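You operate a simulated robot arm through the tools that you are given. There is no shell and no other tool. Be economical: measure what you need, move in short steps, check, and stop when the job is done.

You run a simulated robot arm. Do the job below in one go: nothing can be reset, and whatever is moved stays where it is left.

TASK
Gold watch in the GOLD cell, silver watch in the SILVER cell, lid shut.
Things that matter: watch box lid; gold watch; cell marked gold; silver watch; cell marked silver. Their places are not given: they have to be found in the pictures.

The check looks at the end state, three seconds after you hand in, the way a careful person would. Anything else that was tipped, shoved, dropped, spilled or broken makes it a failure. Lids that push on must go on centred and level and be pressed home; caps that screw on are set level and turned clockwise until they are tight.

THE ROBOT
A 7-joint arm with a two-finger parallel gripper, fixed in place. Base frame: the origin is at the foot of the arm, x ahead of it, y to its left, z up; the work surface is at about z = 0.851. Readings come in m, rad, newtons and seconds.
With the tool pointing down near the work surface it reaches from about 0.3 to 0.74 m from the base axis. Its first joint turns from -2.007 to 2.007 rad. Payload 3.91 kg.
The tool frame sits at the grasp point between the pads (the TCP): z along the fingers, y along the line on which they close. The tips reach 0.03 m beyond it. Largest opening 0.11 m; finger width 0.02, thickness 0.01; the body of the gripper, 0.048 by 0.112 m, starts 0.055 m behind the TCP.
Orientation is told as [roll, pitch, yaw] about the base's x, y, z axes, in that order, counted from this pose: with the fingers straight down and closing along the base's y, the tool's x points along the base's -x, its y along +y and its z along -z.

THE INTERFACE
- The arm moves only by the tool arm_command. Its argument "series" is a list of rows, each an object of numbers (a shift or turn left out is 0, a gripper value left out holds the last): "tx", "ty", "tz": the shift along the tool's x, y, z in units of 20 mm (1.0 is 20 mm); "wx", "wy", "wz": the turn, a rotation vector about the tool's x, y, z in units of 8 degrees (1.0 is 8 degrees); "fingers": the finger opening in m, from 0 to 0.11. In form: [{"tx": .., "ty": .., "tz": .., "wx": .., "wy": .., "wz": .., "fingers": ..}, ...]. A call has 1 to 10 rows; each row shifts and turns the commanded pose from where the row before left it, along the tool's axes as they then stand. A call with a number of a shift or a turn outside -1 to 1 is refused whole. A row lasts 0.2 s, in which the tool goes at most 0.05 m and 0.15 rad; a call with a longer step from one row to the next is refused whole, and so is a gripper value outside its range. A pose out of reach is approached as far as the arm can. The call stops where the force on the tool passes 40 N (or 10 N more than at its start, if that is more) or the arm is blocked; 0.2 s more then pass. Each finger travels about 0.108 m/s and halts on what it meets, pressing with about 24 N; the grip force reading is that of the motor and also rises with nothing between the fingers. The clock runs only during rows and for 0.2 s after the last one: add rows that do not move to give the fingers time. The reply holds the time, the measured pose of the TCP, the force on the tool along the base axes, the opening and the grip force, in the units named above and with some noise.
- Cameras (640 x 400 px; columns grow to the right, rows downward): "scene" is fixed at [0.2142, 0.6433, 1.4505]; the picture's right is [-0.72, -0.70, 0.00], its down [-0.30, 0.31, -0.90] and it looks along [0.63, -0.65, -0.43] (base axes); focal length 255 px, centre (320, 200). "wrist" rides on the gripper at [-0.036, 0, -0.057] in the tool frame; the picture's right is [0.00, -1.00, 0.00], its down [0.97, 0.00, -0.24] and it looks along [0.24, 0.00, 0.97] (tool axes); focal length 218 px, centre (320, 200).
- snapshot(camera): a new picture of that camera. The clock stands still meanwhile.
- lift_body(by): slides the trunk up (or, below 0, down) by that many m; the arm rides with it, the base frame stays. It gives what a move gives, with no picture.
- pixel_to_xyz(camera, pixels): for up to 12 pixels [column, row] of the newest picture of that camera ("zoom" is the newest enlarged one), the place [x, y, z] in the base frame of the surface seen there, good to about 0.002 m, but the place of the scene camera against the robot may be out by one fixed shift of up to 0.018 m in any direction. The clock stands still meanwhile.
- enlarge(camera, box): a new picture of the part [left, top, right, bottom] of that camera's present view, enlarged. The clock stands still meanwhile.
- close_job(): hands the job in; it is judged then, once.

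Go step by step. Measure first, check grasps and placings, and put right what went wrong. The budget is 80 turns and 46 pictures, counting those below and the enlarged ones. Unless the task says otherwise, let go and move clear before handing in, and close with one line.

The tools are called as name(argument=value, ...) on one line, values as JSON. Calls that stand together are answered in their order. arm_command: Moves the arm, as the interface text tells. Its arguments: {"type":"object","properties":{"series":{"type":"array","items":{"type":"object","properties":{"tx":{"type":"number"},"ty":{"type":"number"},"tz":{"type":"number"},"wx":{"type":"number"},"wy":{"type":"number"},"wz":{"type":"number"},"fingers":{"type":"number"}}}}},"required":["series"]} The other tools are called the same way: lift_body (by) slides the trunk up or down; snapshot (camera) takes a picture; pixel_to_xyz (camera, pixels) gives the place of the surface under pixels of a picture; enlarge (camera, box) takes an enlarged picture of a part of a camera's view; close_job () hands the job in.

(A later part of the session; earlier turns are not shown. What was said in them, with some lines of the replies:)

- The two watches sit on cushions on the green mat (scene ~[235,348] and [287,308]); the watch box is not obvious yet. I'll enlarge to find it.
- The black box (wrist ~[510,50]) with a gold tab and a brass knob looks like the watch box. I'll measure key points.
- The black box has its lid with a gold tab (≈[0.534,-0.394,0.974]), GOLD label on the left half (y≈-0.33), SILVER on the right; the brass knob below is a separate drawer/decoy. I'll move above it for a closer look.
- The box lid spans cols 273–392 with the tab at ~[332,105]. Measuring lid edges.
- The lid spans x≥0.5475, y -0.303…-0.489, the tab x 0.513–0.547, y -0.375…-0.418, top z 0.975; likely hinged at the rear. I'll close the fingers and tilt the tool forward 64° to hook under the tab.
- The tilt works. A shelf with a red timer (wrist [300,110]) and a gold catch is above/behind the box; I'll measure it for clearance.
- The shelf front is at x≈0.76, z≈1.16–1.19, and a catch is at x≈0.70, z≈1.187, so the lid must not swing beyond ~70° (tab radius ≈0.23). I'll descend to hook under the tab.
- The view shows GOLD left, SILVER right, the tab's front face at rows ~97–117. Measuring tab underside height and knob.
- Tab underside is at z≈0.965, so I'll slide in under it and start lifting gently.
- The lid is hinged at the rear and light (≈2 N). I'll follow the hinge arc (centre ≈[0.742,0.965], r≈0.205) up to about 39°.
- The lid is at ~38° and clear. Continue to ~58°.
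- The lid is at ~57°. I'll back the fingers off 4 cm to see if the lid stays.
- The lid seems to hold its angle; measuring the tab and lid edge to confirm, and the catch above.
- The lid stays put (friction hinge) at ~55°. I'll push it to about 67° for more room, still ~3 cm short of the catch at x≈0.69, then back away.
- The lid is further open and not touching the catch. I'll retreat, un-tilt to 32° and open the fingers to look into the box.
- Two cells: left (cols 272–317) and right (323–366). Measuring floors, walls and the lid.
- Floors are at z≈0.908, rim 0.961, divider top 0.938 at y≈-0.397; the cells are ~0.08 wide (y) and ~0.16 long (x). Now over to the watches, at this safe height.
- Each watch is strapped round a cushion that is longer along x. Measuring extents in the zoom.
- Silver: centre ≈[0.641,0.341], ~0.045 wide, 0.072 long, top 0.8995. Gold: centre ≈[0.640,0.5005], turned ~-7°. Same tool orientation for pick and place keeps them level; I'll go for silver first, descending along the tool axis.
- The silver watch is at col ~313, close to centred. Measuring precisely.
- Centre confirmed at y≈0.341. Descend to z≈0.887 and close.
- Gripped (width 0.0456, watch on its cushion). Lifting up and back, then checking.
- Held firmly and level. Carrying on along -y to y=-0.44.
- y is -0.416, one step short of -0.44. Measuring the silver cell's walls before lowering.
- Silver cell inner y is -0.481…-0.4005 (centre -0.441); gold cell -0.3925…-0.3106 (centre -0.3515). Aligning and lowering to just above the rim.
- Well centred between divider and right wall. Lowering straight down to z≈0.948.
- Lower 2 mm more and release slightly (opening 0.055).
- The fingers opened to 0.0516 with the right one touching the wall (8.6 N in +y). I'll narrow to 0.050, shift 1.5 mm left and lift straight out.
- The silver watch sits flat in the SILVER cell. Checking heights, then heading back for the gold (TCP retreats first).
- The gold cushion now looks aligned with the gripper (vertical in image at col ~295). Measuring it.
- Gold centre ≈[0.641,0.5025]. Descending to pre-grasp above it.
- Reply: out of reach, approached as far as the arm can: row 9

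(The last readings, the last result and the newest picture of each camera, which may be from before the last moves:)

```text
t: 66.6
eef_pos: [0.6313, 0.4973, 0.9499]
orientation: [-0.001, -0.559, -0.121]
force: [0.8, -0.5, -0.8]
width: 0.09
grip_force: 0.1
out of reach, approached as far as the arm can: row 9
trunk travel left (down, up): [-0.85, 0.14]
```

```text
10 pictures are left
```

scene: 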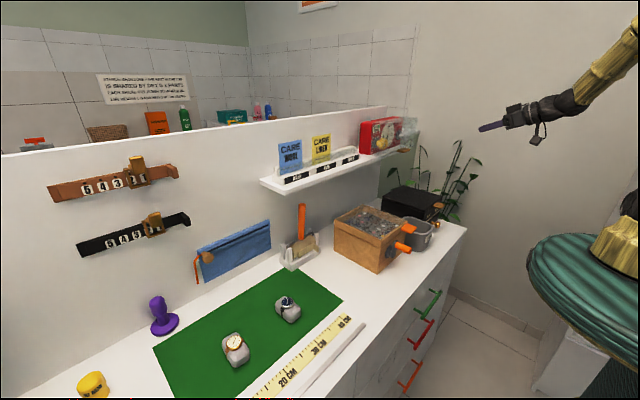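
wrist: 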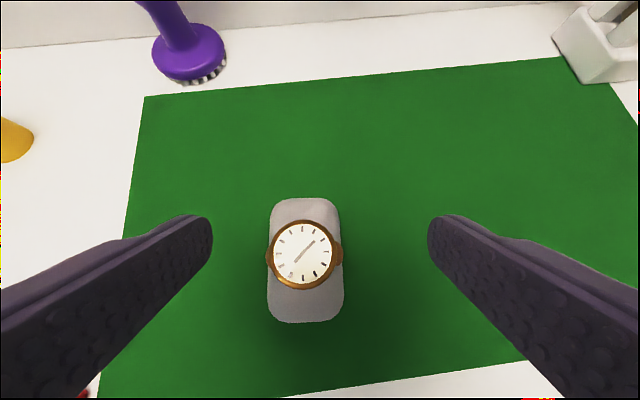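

The arm is at its reach limit at this height (y 0.4973 instead of 0.503). I'll raise the arm 5 cm and lower the trunk 10 cm... in small portions, which brings the shoulder nearer; first raise then trunk -0.06.

arm_command(series=[{"tx": -0.44, "tz": -0.707}, {"tx": -0.44, "tz": -0.707}, {"tx": -0.44, "tz": -0.707}, {"tx": -0.44, "tz": -0.707}, {"tx": -0.44, "tz": -0.707}, {"tx": -0.44, "tz": -0.707}, {}])

lift_body(by=-0.1)

pixel_to_xyz(camera="wrist", pixels=[[305, 252], [304, 200], [306, 318], [269, 285], [343, 285], [270, 215], [339, 215]])

```text
t: 68.2
eef_pos: [0.6296, 0.5, 1.0515]
orientation: [0.0, -0.56, -0.121]
force: [-1.1, 0.0, -0.5]
width: 0.09
grip_force: 0.0
trunk travel left (down, up): [-0.85, 0.14]
```

```text
t: 69.5
eef_pos: [0.631, 0.4998, 0.9526]
orientation: [0.0, -0.557, -0.124]
force: [0.4, 1.0, -0.3]
width: 0.0901
grip_force: 0.1
trunk travel left (down, up): [-0.75, 0.24]
```

```text
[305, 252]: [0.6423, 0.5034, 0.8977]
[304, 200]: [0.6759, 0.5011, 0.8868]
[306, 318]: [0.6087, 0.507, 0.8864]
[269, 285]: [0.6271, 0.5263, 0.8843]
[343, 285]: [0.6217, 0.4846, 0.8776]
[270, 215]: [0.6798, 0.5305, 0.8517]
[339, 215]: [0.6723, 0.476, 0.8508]
```

Good: now at the same height with more reach. Gold centre refined to ≈[0.642,0.504]; descending and gripping.

arm_command(series=[{"ty": 0.265}, {"tx": 0.517, "tz": 0.967}, {"tx": 0.517, "tz": 0.967}, {"tx": 0.517, "tz": 0.967}, {}])

```text
t: 70.7
eef_pos: [0.6331, 0.5037, 0.8863]
orientation: [0.0, -0.559, -0.122]
force: [-0.4, -0.2, 0.2]
width: 0.0901
grip_force: 0.1
trunk travel left (down, up): [-0.75, 0.24]
```

In position without reach warnings; closing.

arm_command(series=[{"fingers": 0.0}, {}, {}, {}])

snapshot(camera="wrist")

```text
t: 71.7
eef_pos: [0.6333, 0.5056, 0.8852]
orientation: [-0.001, -0.559, -0.122]
force: [-0.8, 0.1, 1.3]
width: 0.0456
grip_force: 24.4
trunk travel left (down, up): [-0.75, 0.24]
```

```text
9 pictures are left
```

wrist: 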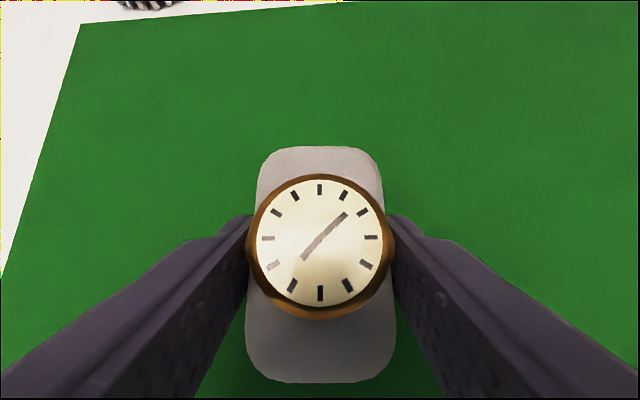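

Gold gripped (0.0456, dial centred). Lifting, un-yawing and carrying toward the box.

arm_command(series=[{"tx": -0.53, "tz": -0.85}, {"tx": -0.53, "tz": -0.85}, {"tz": -1}, {"tz": -1}, {"tz": -1}, {"tz": -1}, {"tz": -1}, {"tz": -1}, {"tz": -1}, {"tz": -1}])

arm_command(series=[{"tz": -1}, {"tz": -1}, {"wx": -0.464, "wz": -0.742}, {}, {"ty": -1}, {"ty": -1}, {"ty": -1}, {"ty": -1}, {"ty": -1}, {"ty": -1}])

arm_command(series=[{"ty": -1}, {"ty": -1}, {"ty": -1}, {"ty": -1}, {"ty": -1}, {"ty": -1}, {"ty": -1}, {"ty": -1}, {"ty": -1}, {"ty": -1}])

```text
t: 73.9
eef_pos: [0.5509, 0.5155, 1.061]
orientation: [0.0, -0.557, -0.122]
force: [-0.7, -0.1, -1.2]
width: 0.0456
grip_force: 24.2
trunk travel left (down, up): [-0.75, 0.24]
```

```text
t: 76.1
eef_pos: [0.5296, 0.398, 1.0942]
orientation: [-0.002, -0.558, -0.001]
force: [0.8, -0.5, -1.1]
width: 0.0457
grip_force: 23.7
trunk travel left (down, up): [-0.75, 0.24]
```

```text
t: 78.3
eef_pos: [0.5295, 0.1968, 1.098]
orientation: [-0.001, -0.56, 0.0]
force: [0.0, -0.1, -0.6]
width: 0.0455
grip_force: 23.9
trunk travel left (down, up): [-0.75, 0.24]
```

Still held; continuing 0.548 m to y=-0.3515.

arm_command(series=[{"ty": -1}, {"ty": -1}, {"ty": -1}, {"ty": -1}, {"ty": -1}, {"ty": -1}, {"ty": -1}, {"ty": -1}, {"ty": -1}, {"ty": -1}])

arm_command(series=[{"ty": -1}, {"ty": -1}, {"ty": -1}, {"ty": -1}, {"ty": -1}, {"ty": -1}, {"ty": -1}, {"ty": -1}, {"ty": -1}, {"ty": -1}])

arm_command(series=[{"ty": -1}, {"ty": -1}, {"ty": -1}, {"ty": -1}, {"ty": -1}, {"ty": -1}, {"ty": -1}, {"ty": -0.4}, {}, {}])

snapshot(camera="wrist")

```text
t: 80.5
eef_pos: [0.5298, -0.0015, 1.0955]
orientation: [-0.001, -0.559, -0.001]
force: [0.2, 0.7, -1.5]
width: 0.0457
grip_force: 24.2
trunk travel left (down, up): [-0.75, 0.24]
```

```text
t: 82.7
eef_pos: [0.5328, -0.2026, 1.0957]
orientation: [0.0, -0.557, 0.0]
force: [-0.2, -0.9, -1.4]
width: 0.0456
grip_force: 24.1
trunk travel left (down, up): [-0.75, 0.24]
```

```text
t: 84.9
eef_pos: [0.5301, -0.3526, 1.0953]
orientation: [0.0, -0.557, 0.0]
force: [0.2, 0.2, -0.8]
width: 0.0457
grip_force: 23.7
trunk travel left (down, up): [-0.75, 0.24]
```

```text
8 pictures are left
```

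wrist: 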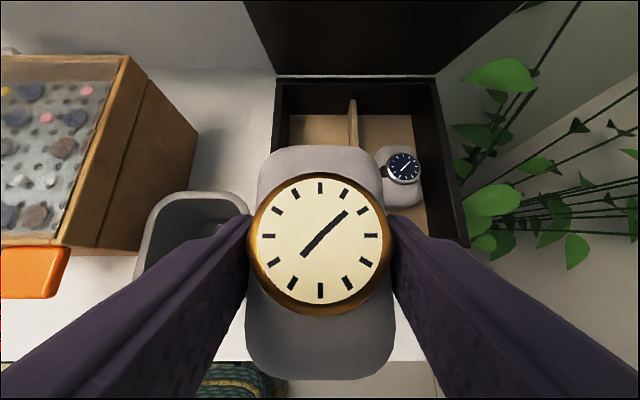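

Over the GOLD cell column, silver undisturbed. Lowering above the rim with y at -0.3515.

arm_command(series=[{"ty": 0.05}, {"tx": -0.203, "tz": 0.929}, {"tx": -0.203, "tz": 0.929}, {"tx": -0.203, "tz": 0.929}, {"tx": -0.203, "tz": 0.929}, {"tx": -0.203, "tz": 0.929}, {"tx": -0.203, "tz": 0.929}, {"tx": -0.203, "tz": 0.929}, {}])

snapshot(camera="wrist")

```text
t: 86.9
eef_pos: [0.6235, -0.3511, 1.0019]
orientation: [0.002, -0.559, 0.001]
force: [0.0, 0.7, -0.6]
width: 0.0454
grip_force: 23.4
trunk travel left (down, up): [-0.75, 0.24]
```

```text
7 pictures are left
```

wrist: 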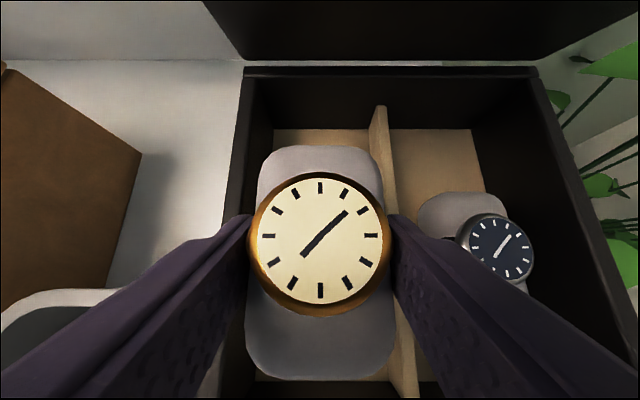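

Centred between left wall and divider. Lowering to z≈0.946.

arm_command(series=[{"tx": 0.375, "tz": 0.6}, {"tx": 0.375, "tz": 0.6}, {"tx": 0.375, "tz": 0.6}, {"tx": 0.375, "tz": 0.6}, {}])

arm_command(series=[{"tx": 0.04, "tz": 0.06}, {}, {"fingers": 0.0505}, {}, {}])

```text
t: 88.1
eef_pos: [0.6255, -0.3519, 0.9451]
orientation: [0.001, -0.558, -0.001]
force: [0.0, -0.1, -0.8]
width: 0.0458
grip_force: 24.2
trunk travel left (down, up): [-0.75, 0.24]
```

```text
t: 89.3
eef_pos: [0.6255, -0.3508, 0.9429]
orientation: [0.0, -0.558, 0.0]
force: [-0.1, -0.1, -0.2]
width: 0.0506
grip_force: 0.1
trunk travel left (down, up): [-0.75, 0.24]
```

Released cleanly with no side force. Lifting straight out, then back.

arm_command(series=[{"tx": -0.33, "tz": -0.53}, {"tx": -0.33, "tz": -0.53}, {"tx": -0.33, "tz": -0.53}, {"tx": -0.33, "tz": -0.53}, {"tx": -0.33, "tz": -0.53}, {"tz": -1}, {"tz": -1}, {"tz": -1}, {"tz": -1}, {"tz": -1}])

snapshot(camera="wrist")

```text
t: 91.5
eef_pos: [0.5676, -0.3495, 1.0915]
orientation: [0.001, -0.56, 0.0]
force: [0.3, 0.0, -0.2]
width: 0.0504
grip_force: 0.1
trunk travel left (down, up): [-0.75, 0.24]
```

```text
6 pictures are left
```

wrist: 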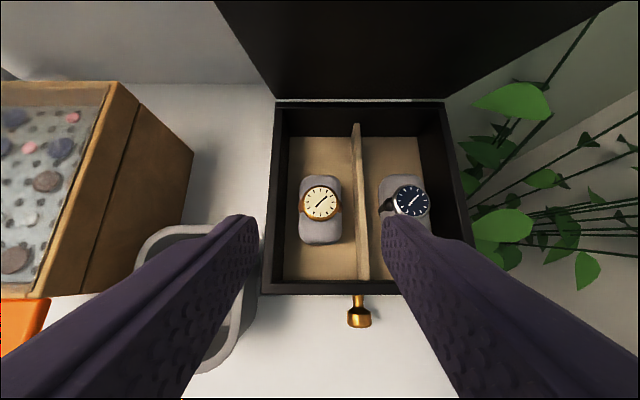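

Both watches sit in their cells (gold [320,203], silver [408,200]). For closing, I'll retreat, close the fingers and tilt to 64° again to press down on the tab's top edge, at y=-0.41, away from the catch.

arm_command(series=[{"tx": 0.166, "tz": -0.946, "fingers": 0.0}, {"tx": 0.166, "tz": -0.946}, {"tx": 0.166, "tz": -0.946}, {"tx": 0.166, "tz": -0.946}, {"tx": 0.166, "tz": -0.946}, {"tx": 0.166, "tz": -0.946}, {"tx": 0.166, "tz": -0.946}])

arm_command(series=[{"wy": -1, "ty": -0.75}, {"wy": -1, "ty": -0.75}, {"wy": -1, "ty": -0.75}, {"wy": -1, "ty": -0.75}, {}])

snapshot(camera="wrist")

```text
t: 93.1
eef_pos: [0.4789, -0.3497, 1.1897]
orientation: [-0.001, -0.559, 0.0]
force: [-0.3, -0.2, 0.8]
width: 0.0
grip_force: 24.4
trunk travel left (down, up): [-0.75, 0.24]
```

```text
t: 94.3
eef_pos: [0.4794, -0.4112, 1.1897]
orientation: [-0.003, -1.119, 0.003]
force: [-0.3, -0.1, 0.7]
width: 0.0002
grip_force: 24.1
trunk travel left (down, up): [-0.75, 0.24]
```

```text
5 pictures are left
```

wrist: 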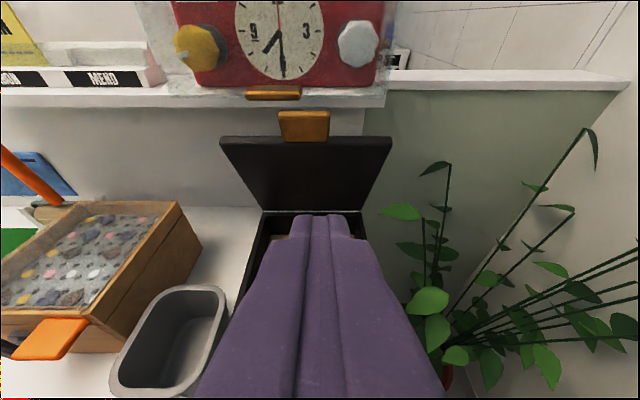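

pixel_to_xyz(camera="wrist", pixels=[[304, 113], [304, 111], [281, 125], [328, 125], [304, 138], [235, 139], [275, 96], [275, 99], [299, 96], [248, 96], [340, 105], [304, 190]])

```text
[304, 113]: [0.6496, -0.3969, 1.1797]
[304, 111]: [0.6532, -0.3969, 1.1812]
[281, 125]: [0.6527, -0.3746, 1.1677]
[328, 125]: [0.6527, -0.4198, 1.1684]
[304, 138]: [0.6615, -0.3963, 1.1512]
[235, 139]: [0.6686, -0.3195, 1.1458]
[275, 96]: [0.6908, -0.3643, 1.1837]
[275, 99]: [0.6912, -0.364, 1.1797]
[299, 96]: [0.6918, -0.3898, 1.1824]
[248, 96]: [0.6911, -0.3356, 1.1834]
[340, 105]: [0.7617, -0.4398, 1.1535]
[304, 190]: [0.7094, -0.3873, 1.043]
```

Tab top edge is at ≈[0.65–0.66, 1.18–1.184], catch x≥0.691, y≥-0.392. Approaching over the tab with the tips passing only ~1 cm beyond it at y≈-0.414.

arm_command(series=[{"tx": -0.934, "tz": 0.89, "ty": -0.15}, {"tx": -0.934, "tz": 0.89}, {"tx": -0.934, "tz": 0.89}, {"tx": -0.934, "tz": 0.89}, {"tx": -0.934, "tz": 0.89}, {}])

arm_command(series=[{"tx": 0.077, "tz": 0.947}, {"tx": 0.077, "tz": 0.947}, {"tx": 0.077, "tz": 0.947}, {}])

snapshot(camera="wrist")

```text
t: 95.7
eef_pos: [0.6025, -0.4132, 1.2337]
orientation: [-0.003, -1.116, -0.001]
force: [0.5, -0.6, -0.8]
width: 0.0
grip_force: 23.8
trunk travel left (down, up): [-0.75, 0.24]
```

```text
t: 96.7
eef_pos: [0.6513, -0.4116, 1.2059]
orientation: [-0.001, -1.119, -0.002]
force: [-0.6, 1.0, 0.1]
width: 0.0
grip_force: 23.9
trunk travel left (down, up): [-0.75, 0.24]
```

```text
4 pictures are left
```

wrist: 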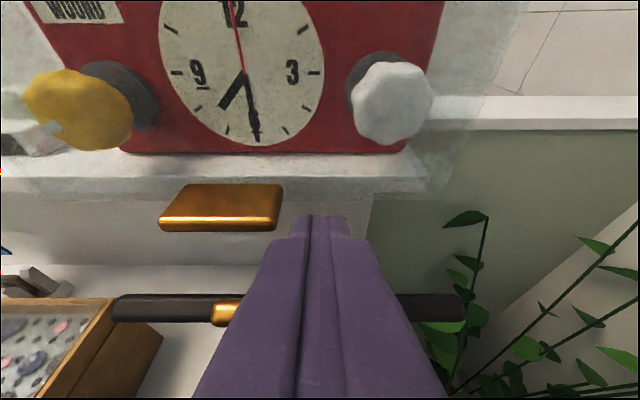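

The fingertips are over the tab, clear to the right of the catch. Pressing down along the closing arc, first to about 35°.

arm_command(series=[{"tx": 0.4}, {"tx": 0.766, "tz": -0.643}, {"tx": 0.819, "tz": -0.574}, {"tx": 0.866, "tz": -0.5}, {"tx": 0.903, "tz": -0.431}, {"tx": 0.937, "tz": -0.35}, {"tx": 0.964, "tz": -0.267}, {"tx": 0.983, "tz": -0.182}, {}])

snapshot(camera="wrist")

```text
t: 98.7
eef_pos: [0.5389, -0.4129, 1.1141]
orientation: [-0.001, -1.117, 0.001]
force: [-0.1, 0.3, -0.2]
width: 0.0
grip_force: 23.9
trunk travel left (down, up): [-0.75, 0.24]
```

```text
3 pictures are left
```

wrist: 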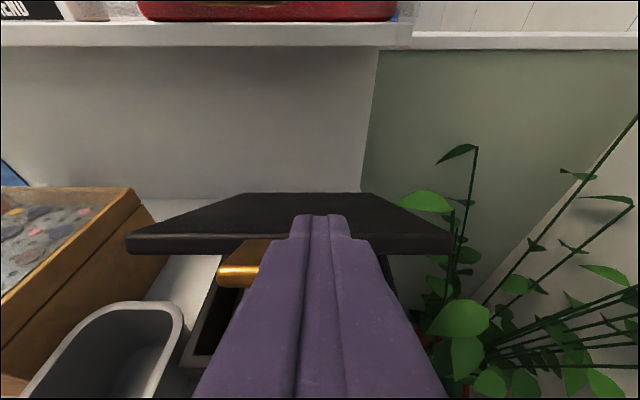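

The lid is following (now ~30°). Continuing to just above closed.

arm_command(series=[{"tx": 0.995, "tz": -0.105}, {"tx": 1, "tz": -0.017}, {"tx": 0.998, "tz": 0.07}, {"tx": 0.988, "tz": 0.156}, {"tx": 0.97, "tz": 0.242}, {}])

arm_command(series=[{"tx": 0.36, "tz": 0.27}, {"tx": 0.36, "tz": 0.27}, {"tx": 0.27, "tz": 0.14}, {}])

```text
t: 100.1
eef_pos: [0.5028, -0.4114, 1.0214]
orientation: [-0.001, -1.119, 0.0]
force: [-0.7, 0.4, 0.2]
width: 0.0001
grip_force: 23.8
trunk travel left (down, up): [-0.75, 0.24]
```

```text
t: 101.1
eef_pos: [0.507, -0.4125, 0.9969]
orientation: [-0.002, -1.12, 0.003]
force: [0.1, 0.0, 3.1]
width: 0.0
grip_force: 24.1
trunk travel left (down, up): [-0.75, 0.24]
```

Contact at the expected closed height (3 N). Pressing a couple of mm more to seat it.

arm_command(series=[{"tx": 0.09, "tz": 0.044}, {}, {"tx": 0.09, "tz": 0.044}, {}])

```text
t: 102.1
eef_pos: [0.5056, -0.4117, 0.9965]
orientation: [-0.007, -1.123, 0.005]
force: [9.2, -1.8, 21.1]
width: 0.0001
grip_force: 24.1
trunk travel left (down, up): [-0.75, 0.24]
```

Firm resistance (21 N) at closed height, so it's seated. Backing up and away, then checking.

arm_command(series=[{"tx": -0.9, "tz": -0.44}, {"tx": -0.9, "tz": -0.44}, {"tx": -0.9, "tz": -0.44}, {"tx": -0.5, "tz": -1}, {"tx": -0.5, "tz": -1}, {"tx": -0.5, "tz": -1}, {"tz": -1}, {"tz": -1}, {}])

snapshot(camera="wrist")

snapshot(camera="scene")

```text
t: 104.1
eef_pos: [0.4296, -0.4127, 1.1228]
orientation: [0.001, -1.118, -0.001]
force: [0.0, -0.3, 0.8]
width: 0.0001
grip_force: 24.1
trunk travel left (down, up): [-0.75, 0.24]
```

```text
2 pictures are left
```

wrist: 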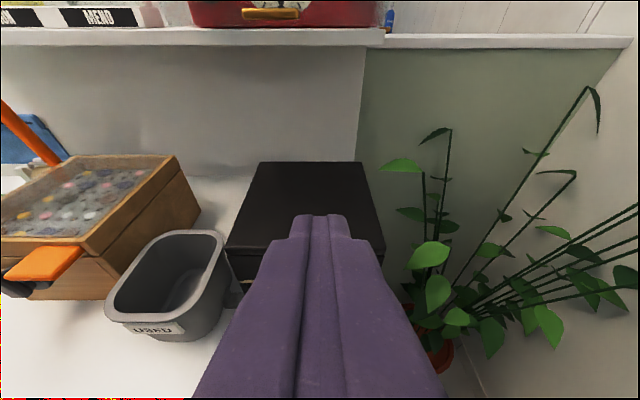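

```text
1 pictures are left
```

scene: 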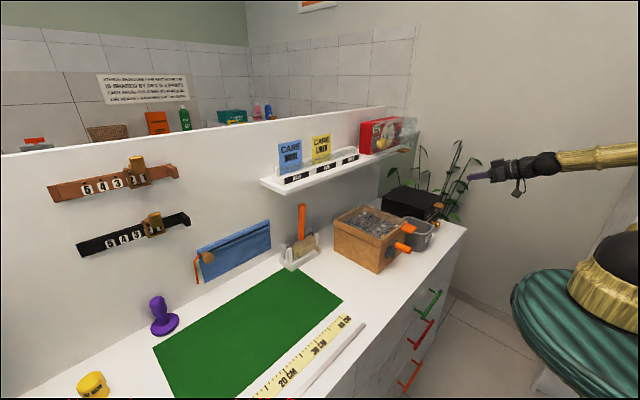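

Everything else looks undisturbed. Checking the lid height against the initial 0.977 (front and rear) and the scene tab.

pixel_to_xyz(camera="wrist", pixels=[[240, 240], [265, 168], [355, 168], [380, 240], [270, 220]])

pixel_to_xyz(camera="scene", pixels=[[384, 195], [402, 189], [435, 205], [425, 216]])

```text
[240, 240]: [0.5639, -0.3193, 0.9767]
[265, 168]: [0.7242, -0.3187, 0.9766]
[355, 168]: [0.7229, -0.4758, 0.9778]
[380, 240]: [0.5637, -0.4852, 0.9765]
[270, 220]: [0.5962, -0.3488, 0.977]
```

```text
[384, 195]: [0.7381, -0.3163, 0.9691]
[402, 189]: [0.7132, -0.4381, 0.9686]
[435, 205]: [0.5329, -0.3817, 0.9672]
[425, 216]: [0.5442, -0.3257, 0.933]
```

The lid is level at z≈0.977 at all four corners, the same as when it was shut at the start, and the arm is clear. Handing in.

close_job()

```text
The job is handed in.
```

The gold watch is in the GOLD cell, the silver watch is in the SILVER cell, and the lid is shut and level; the job is handed in.
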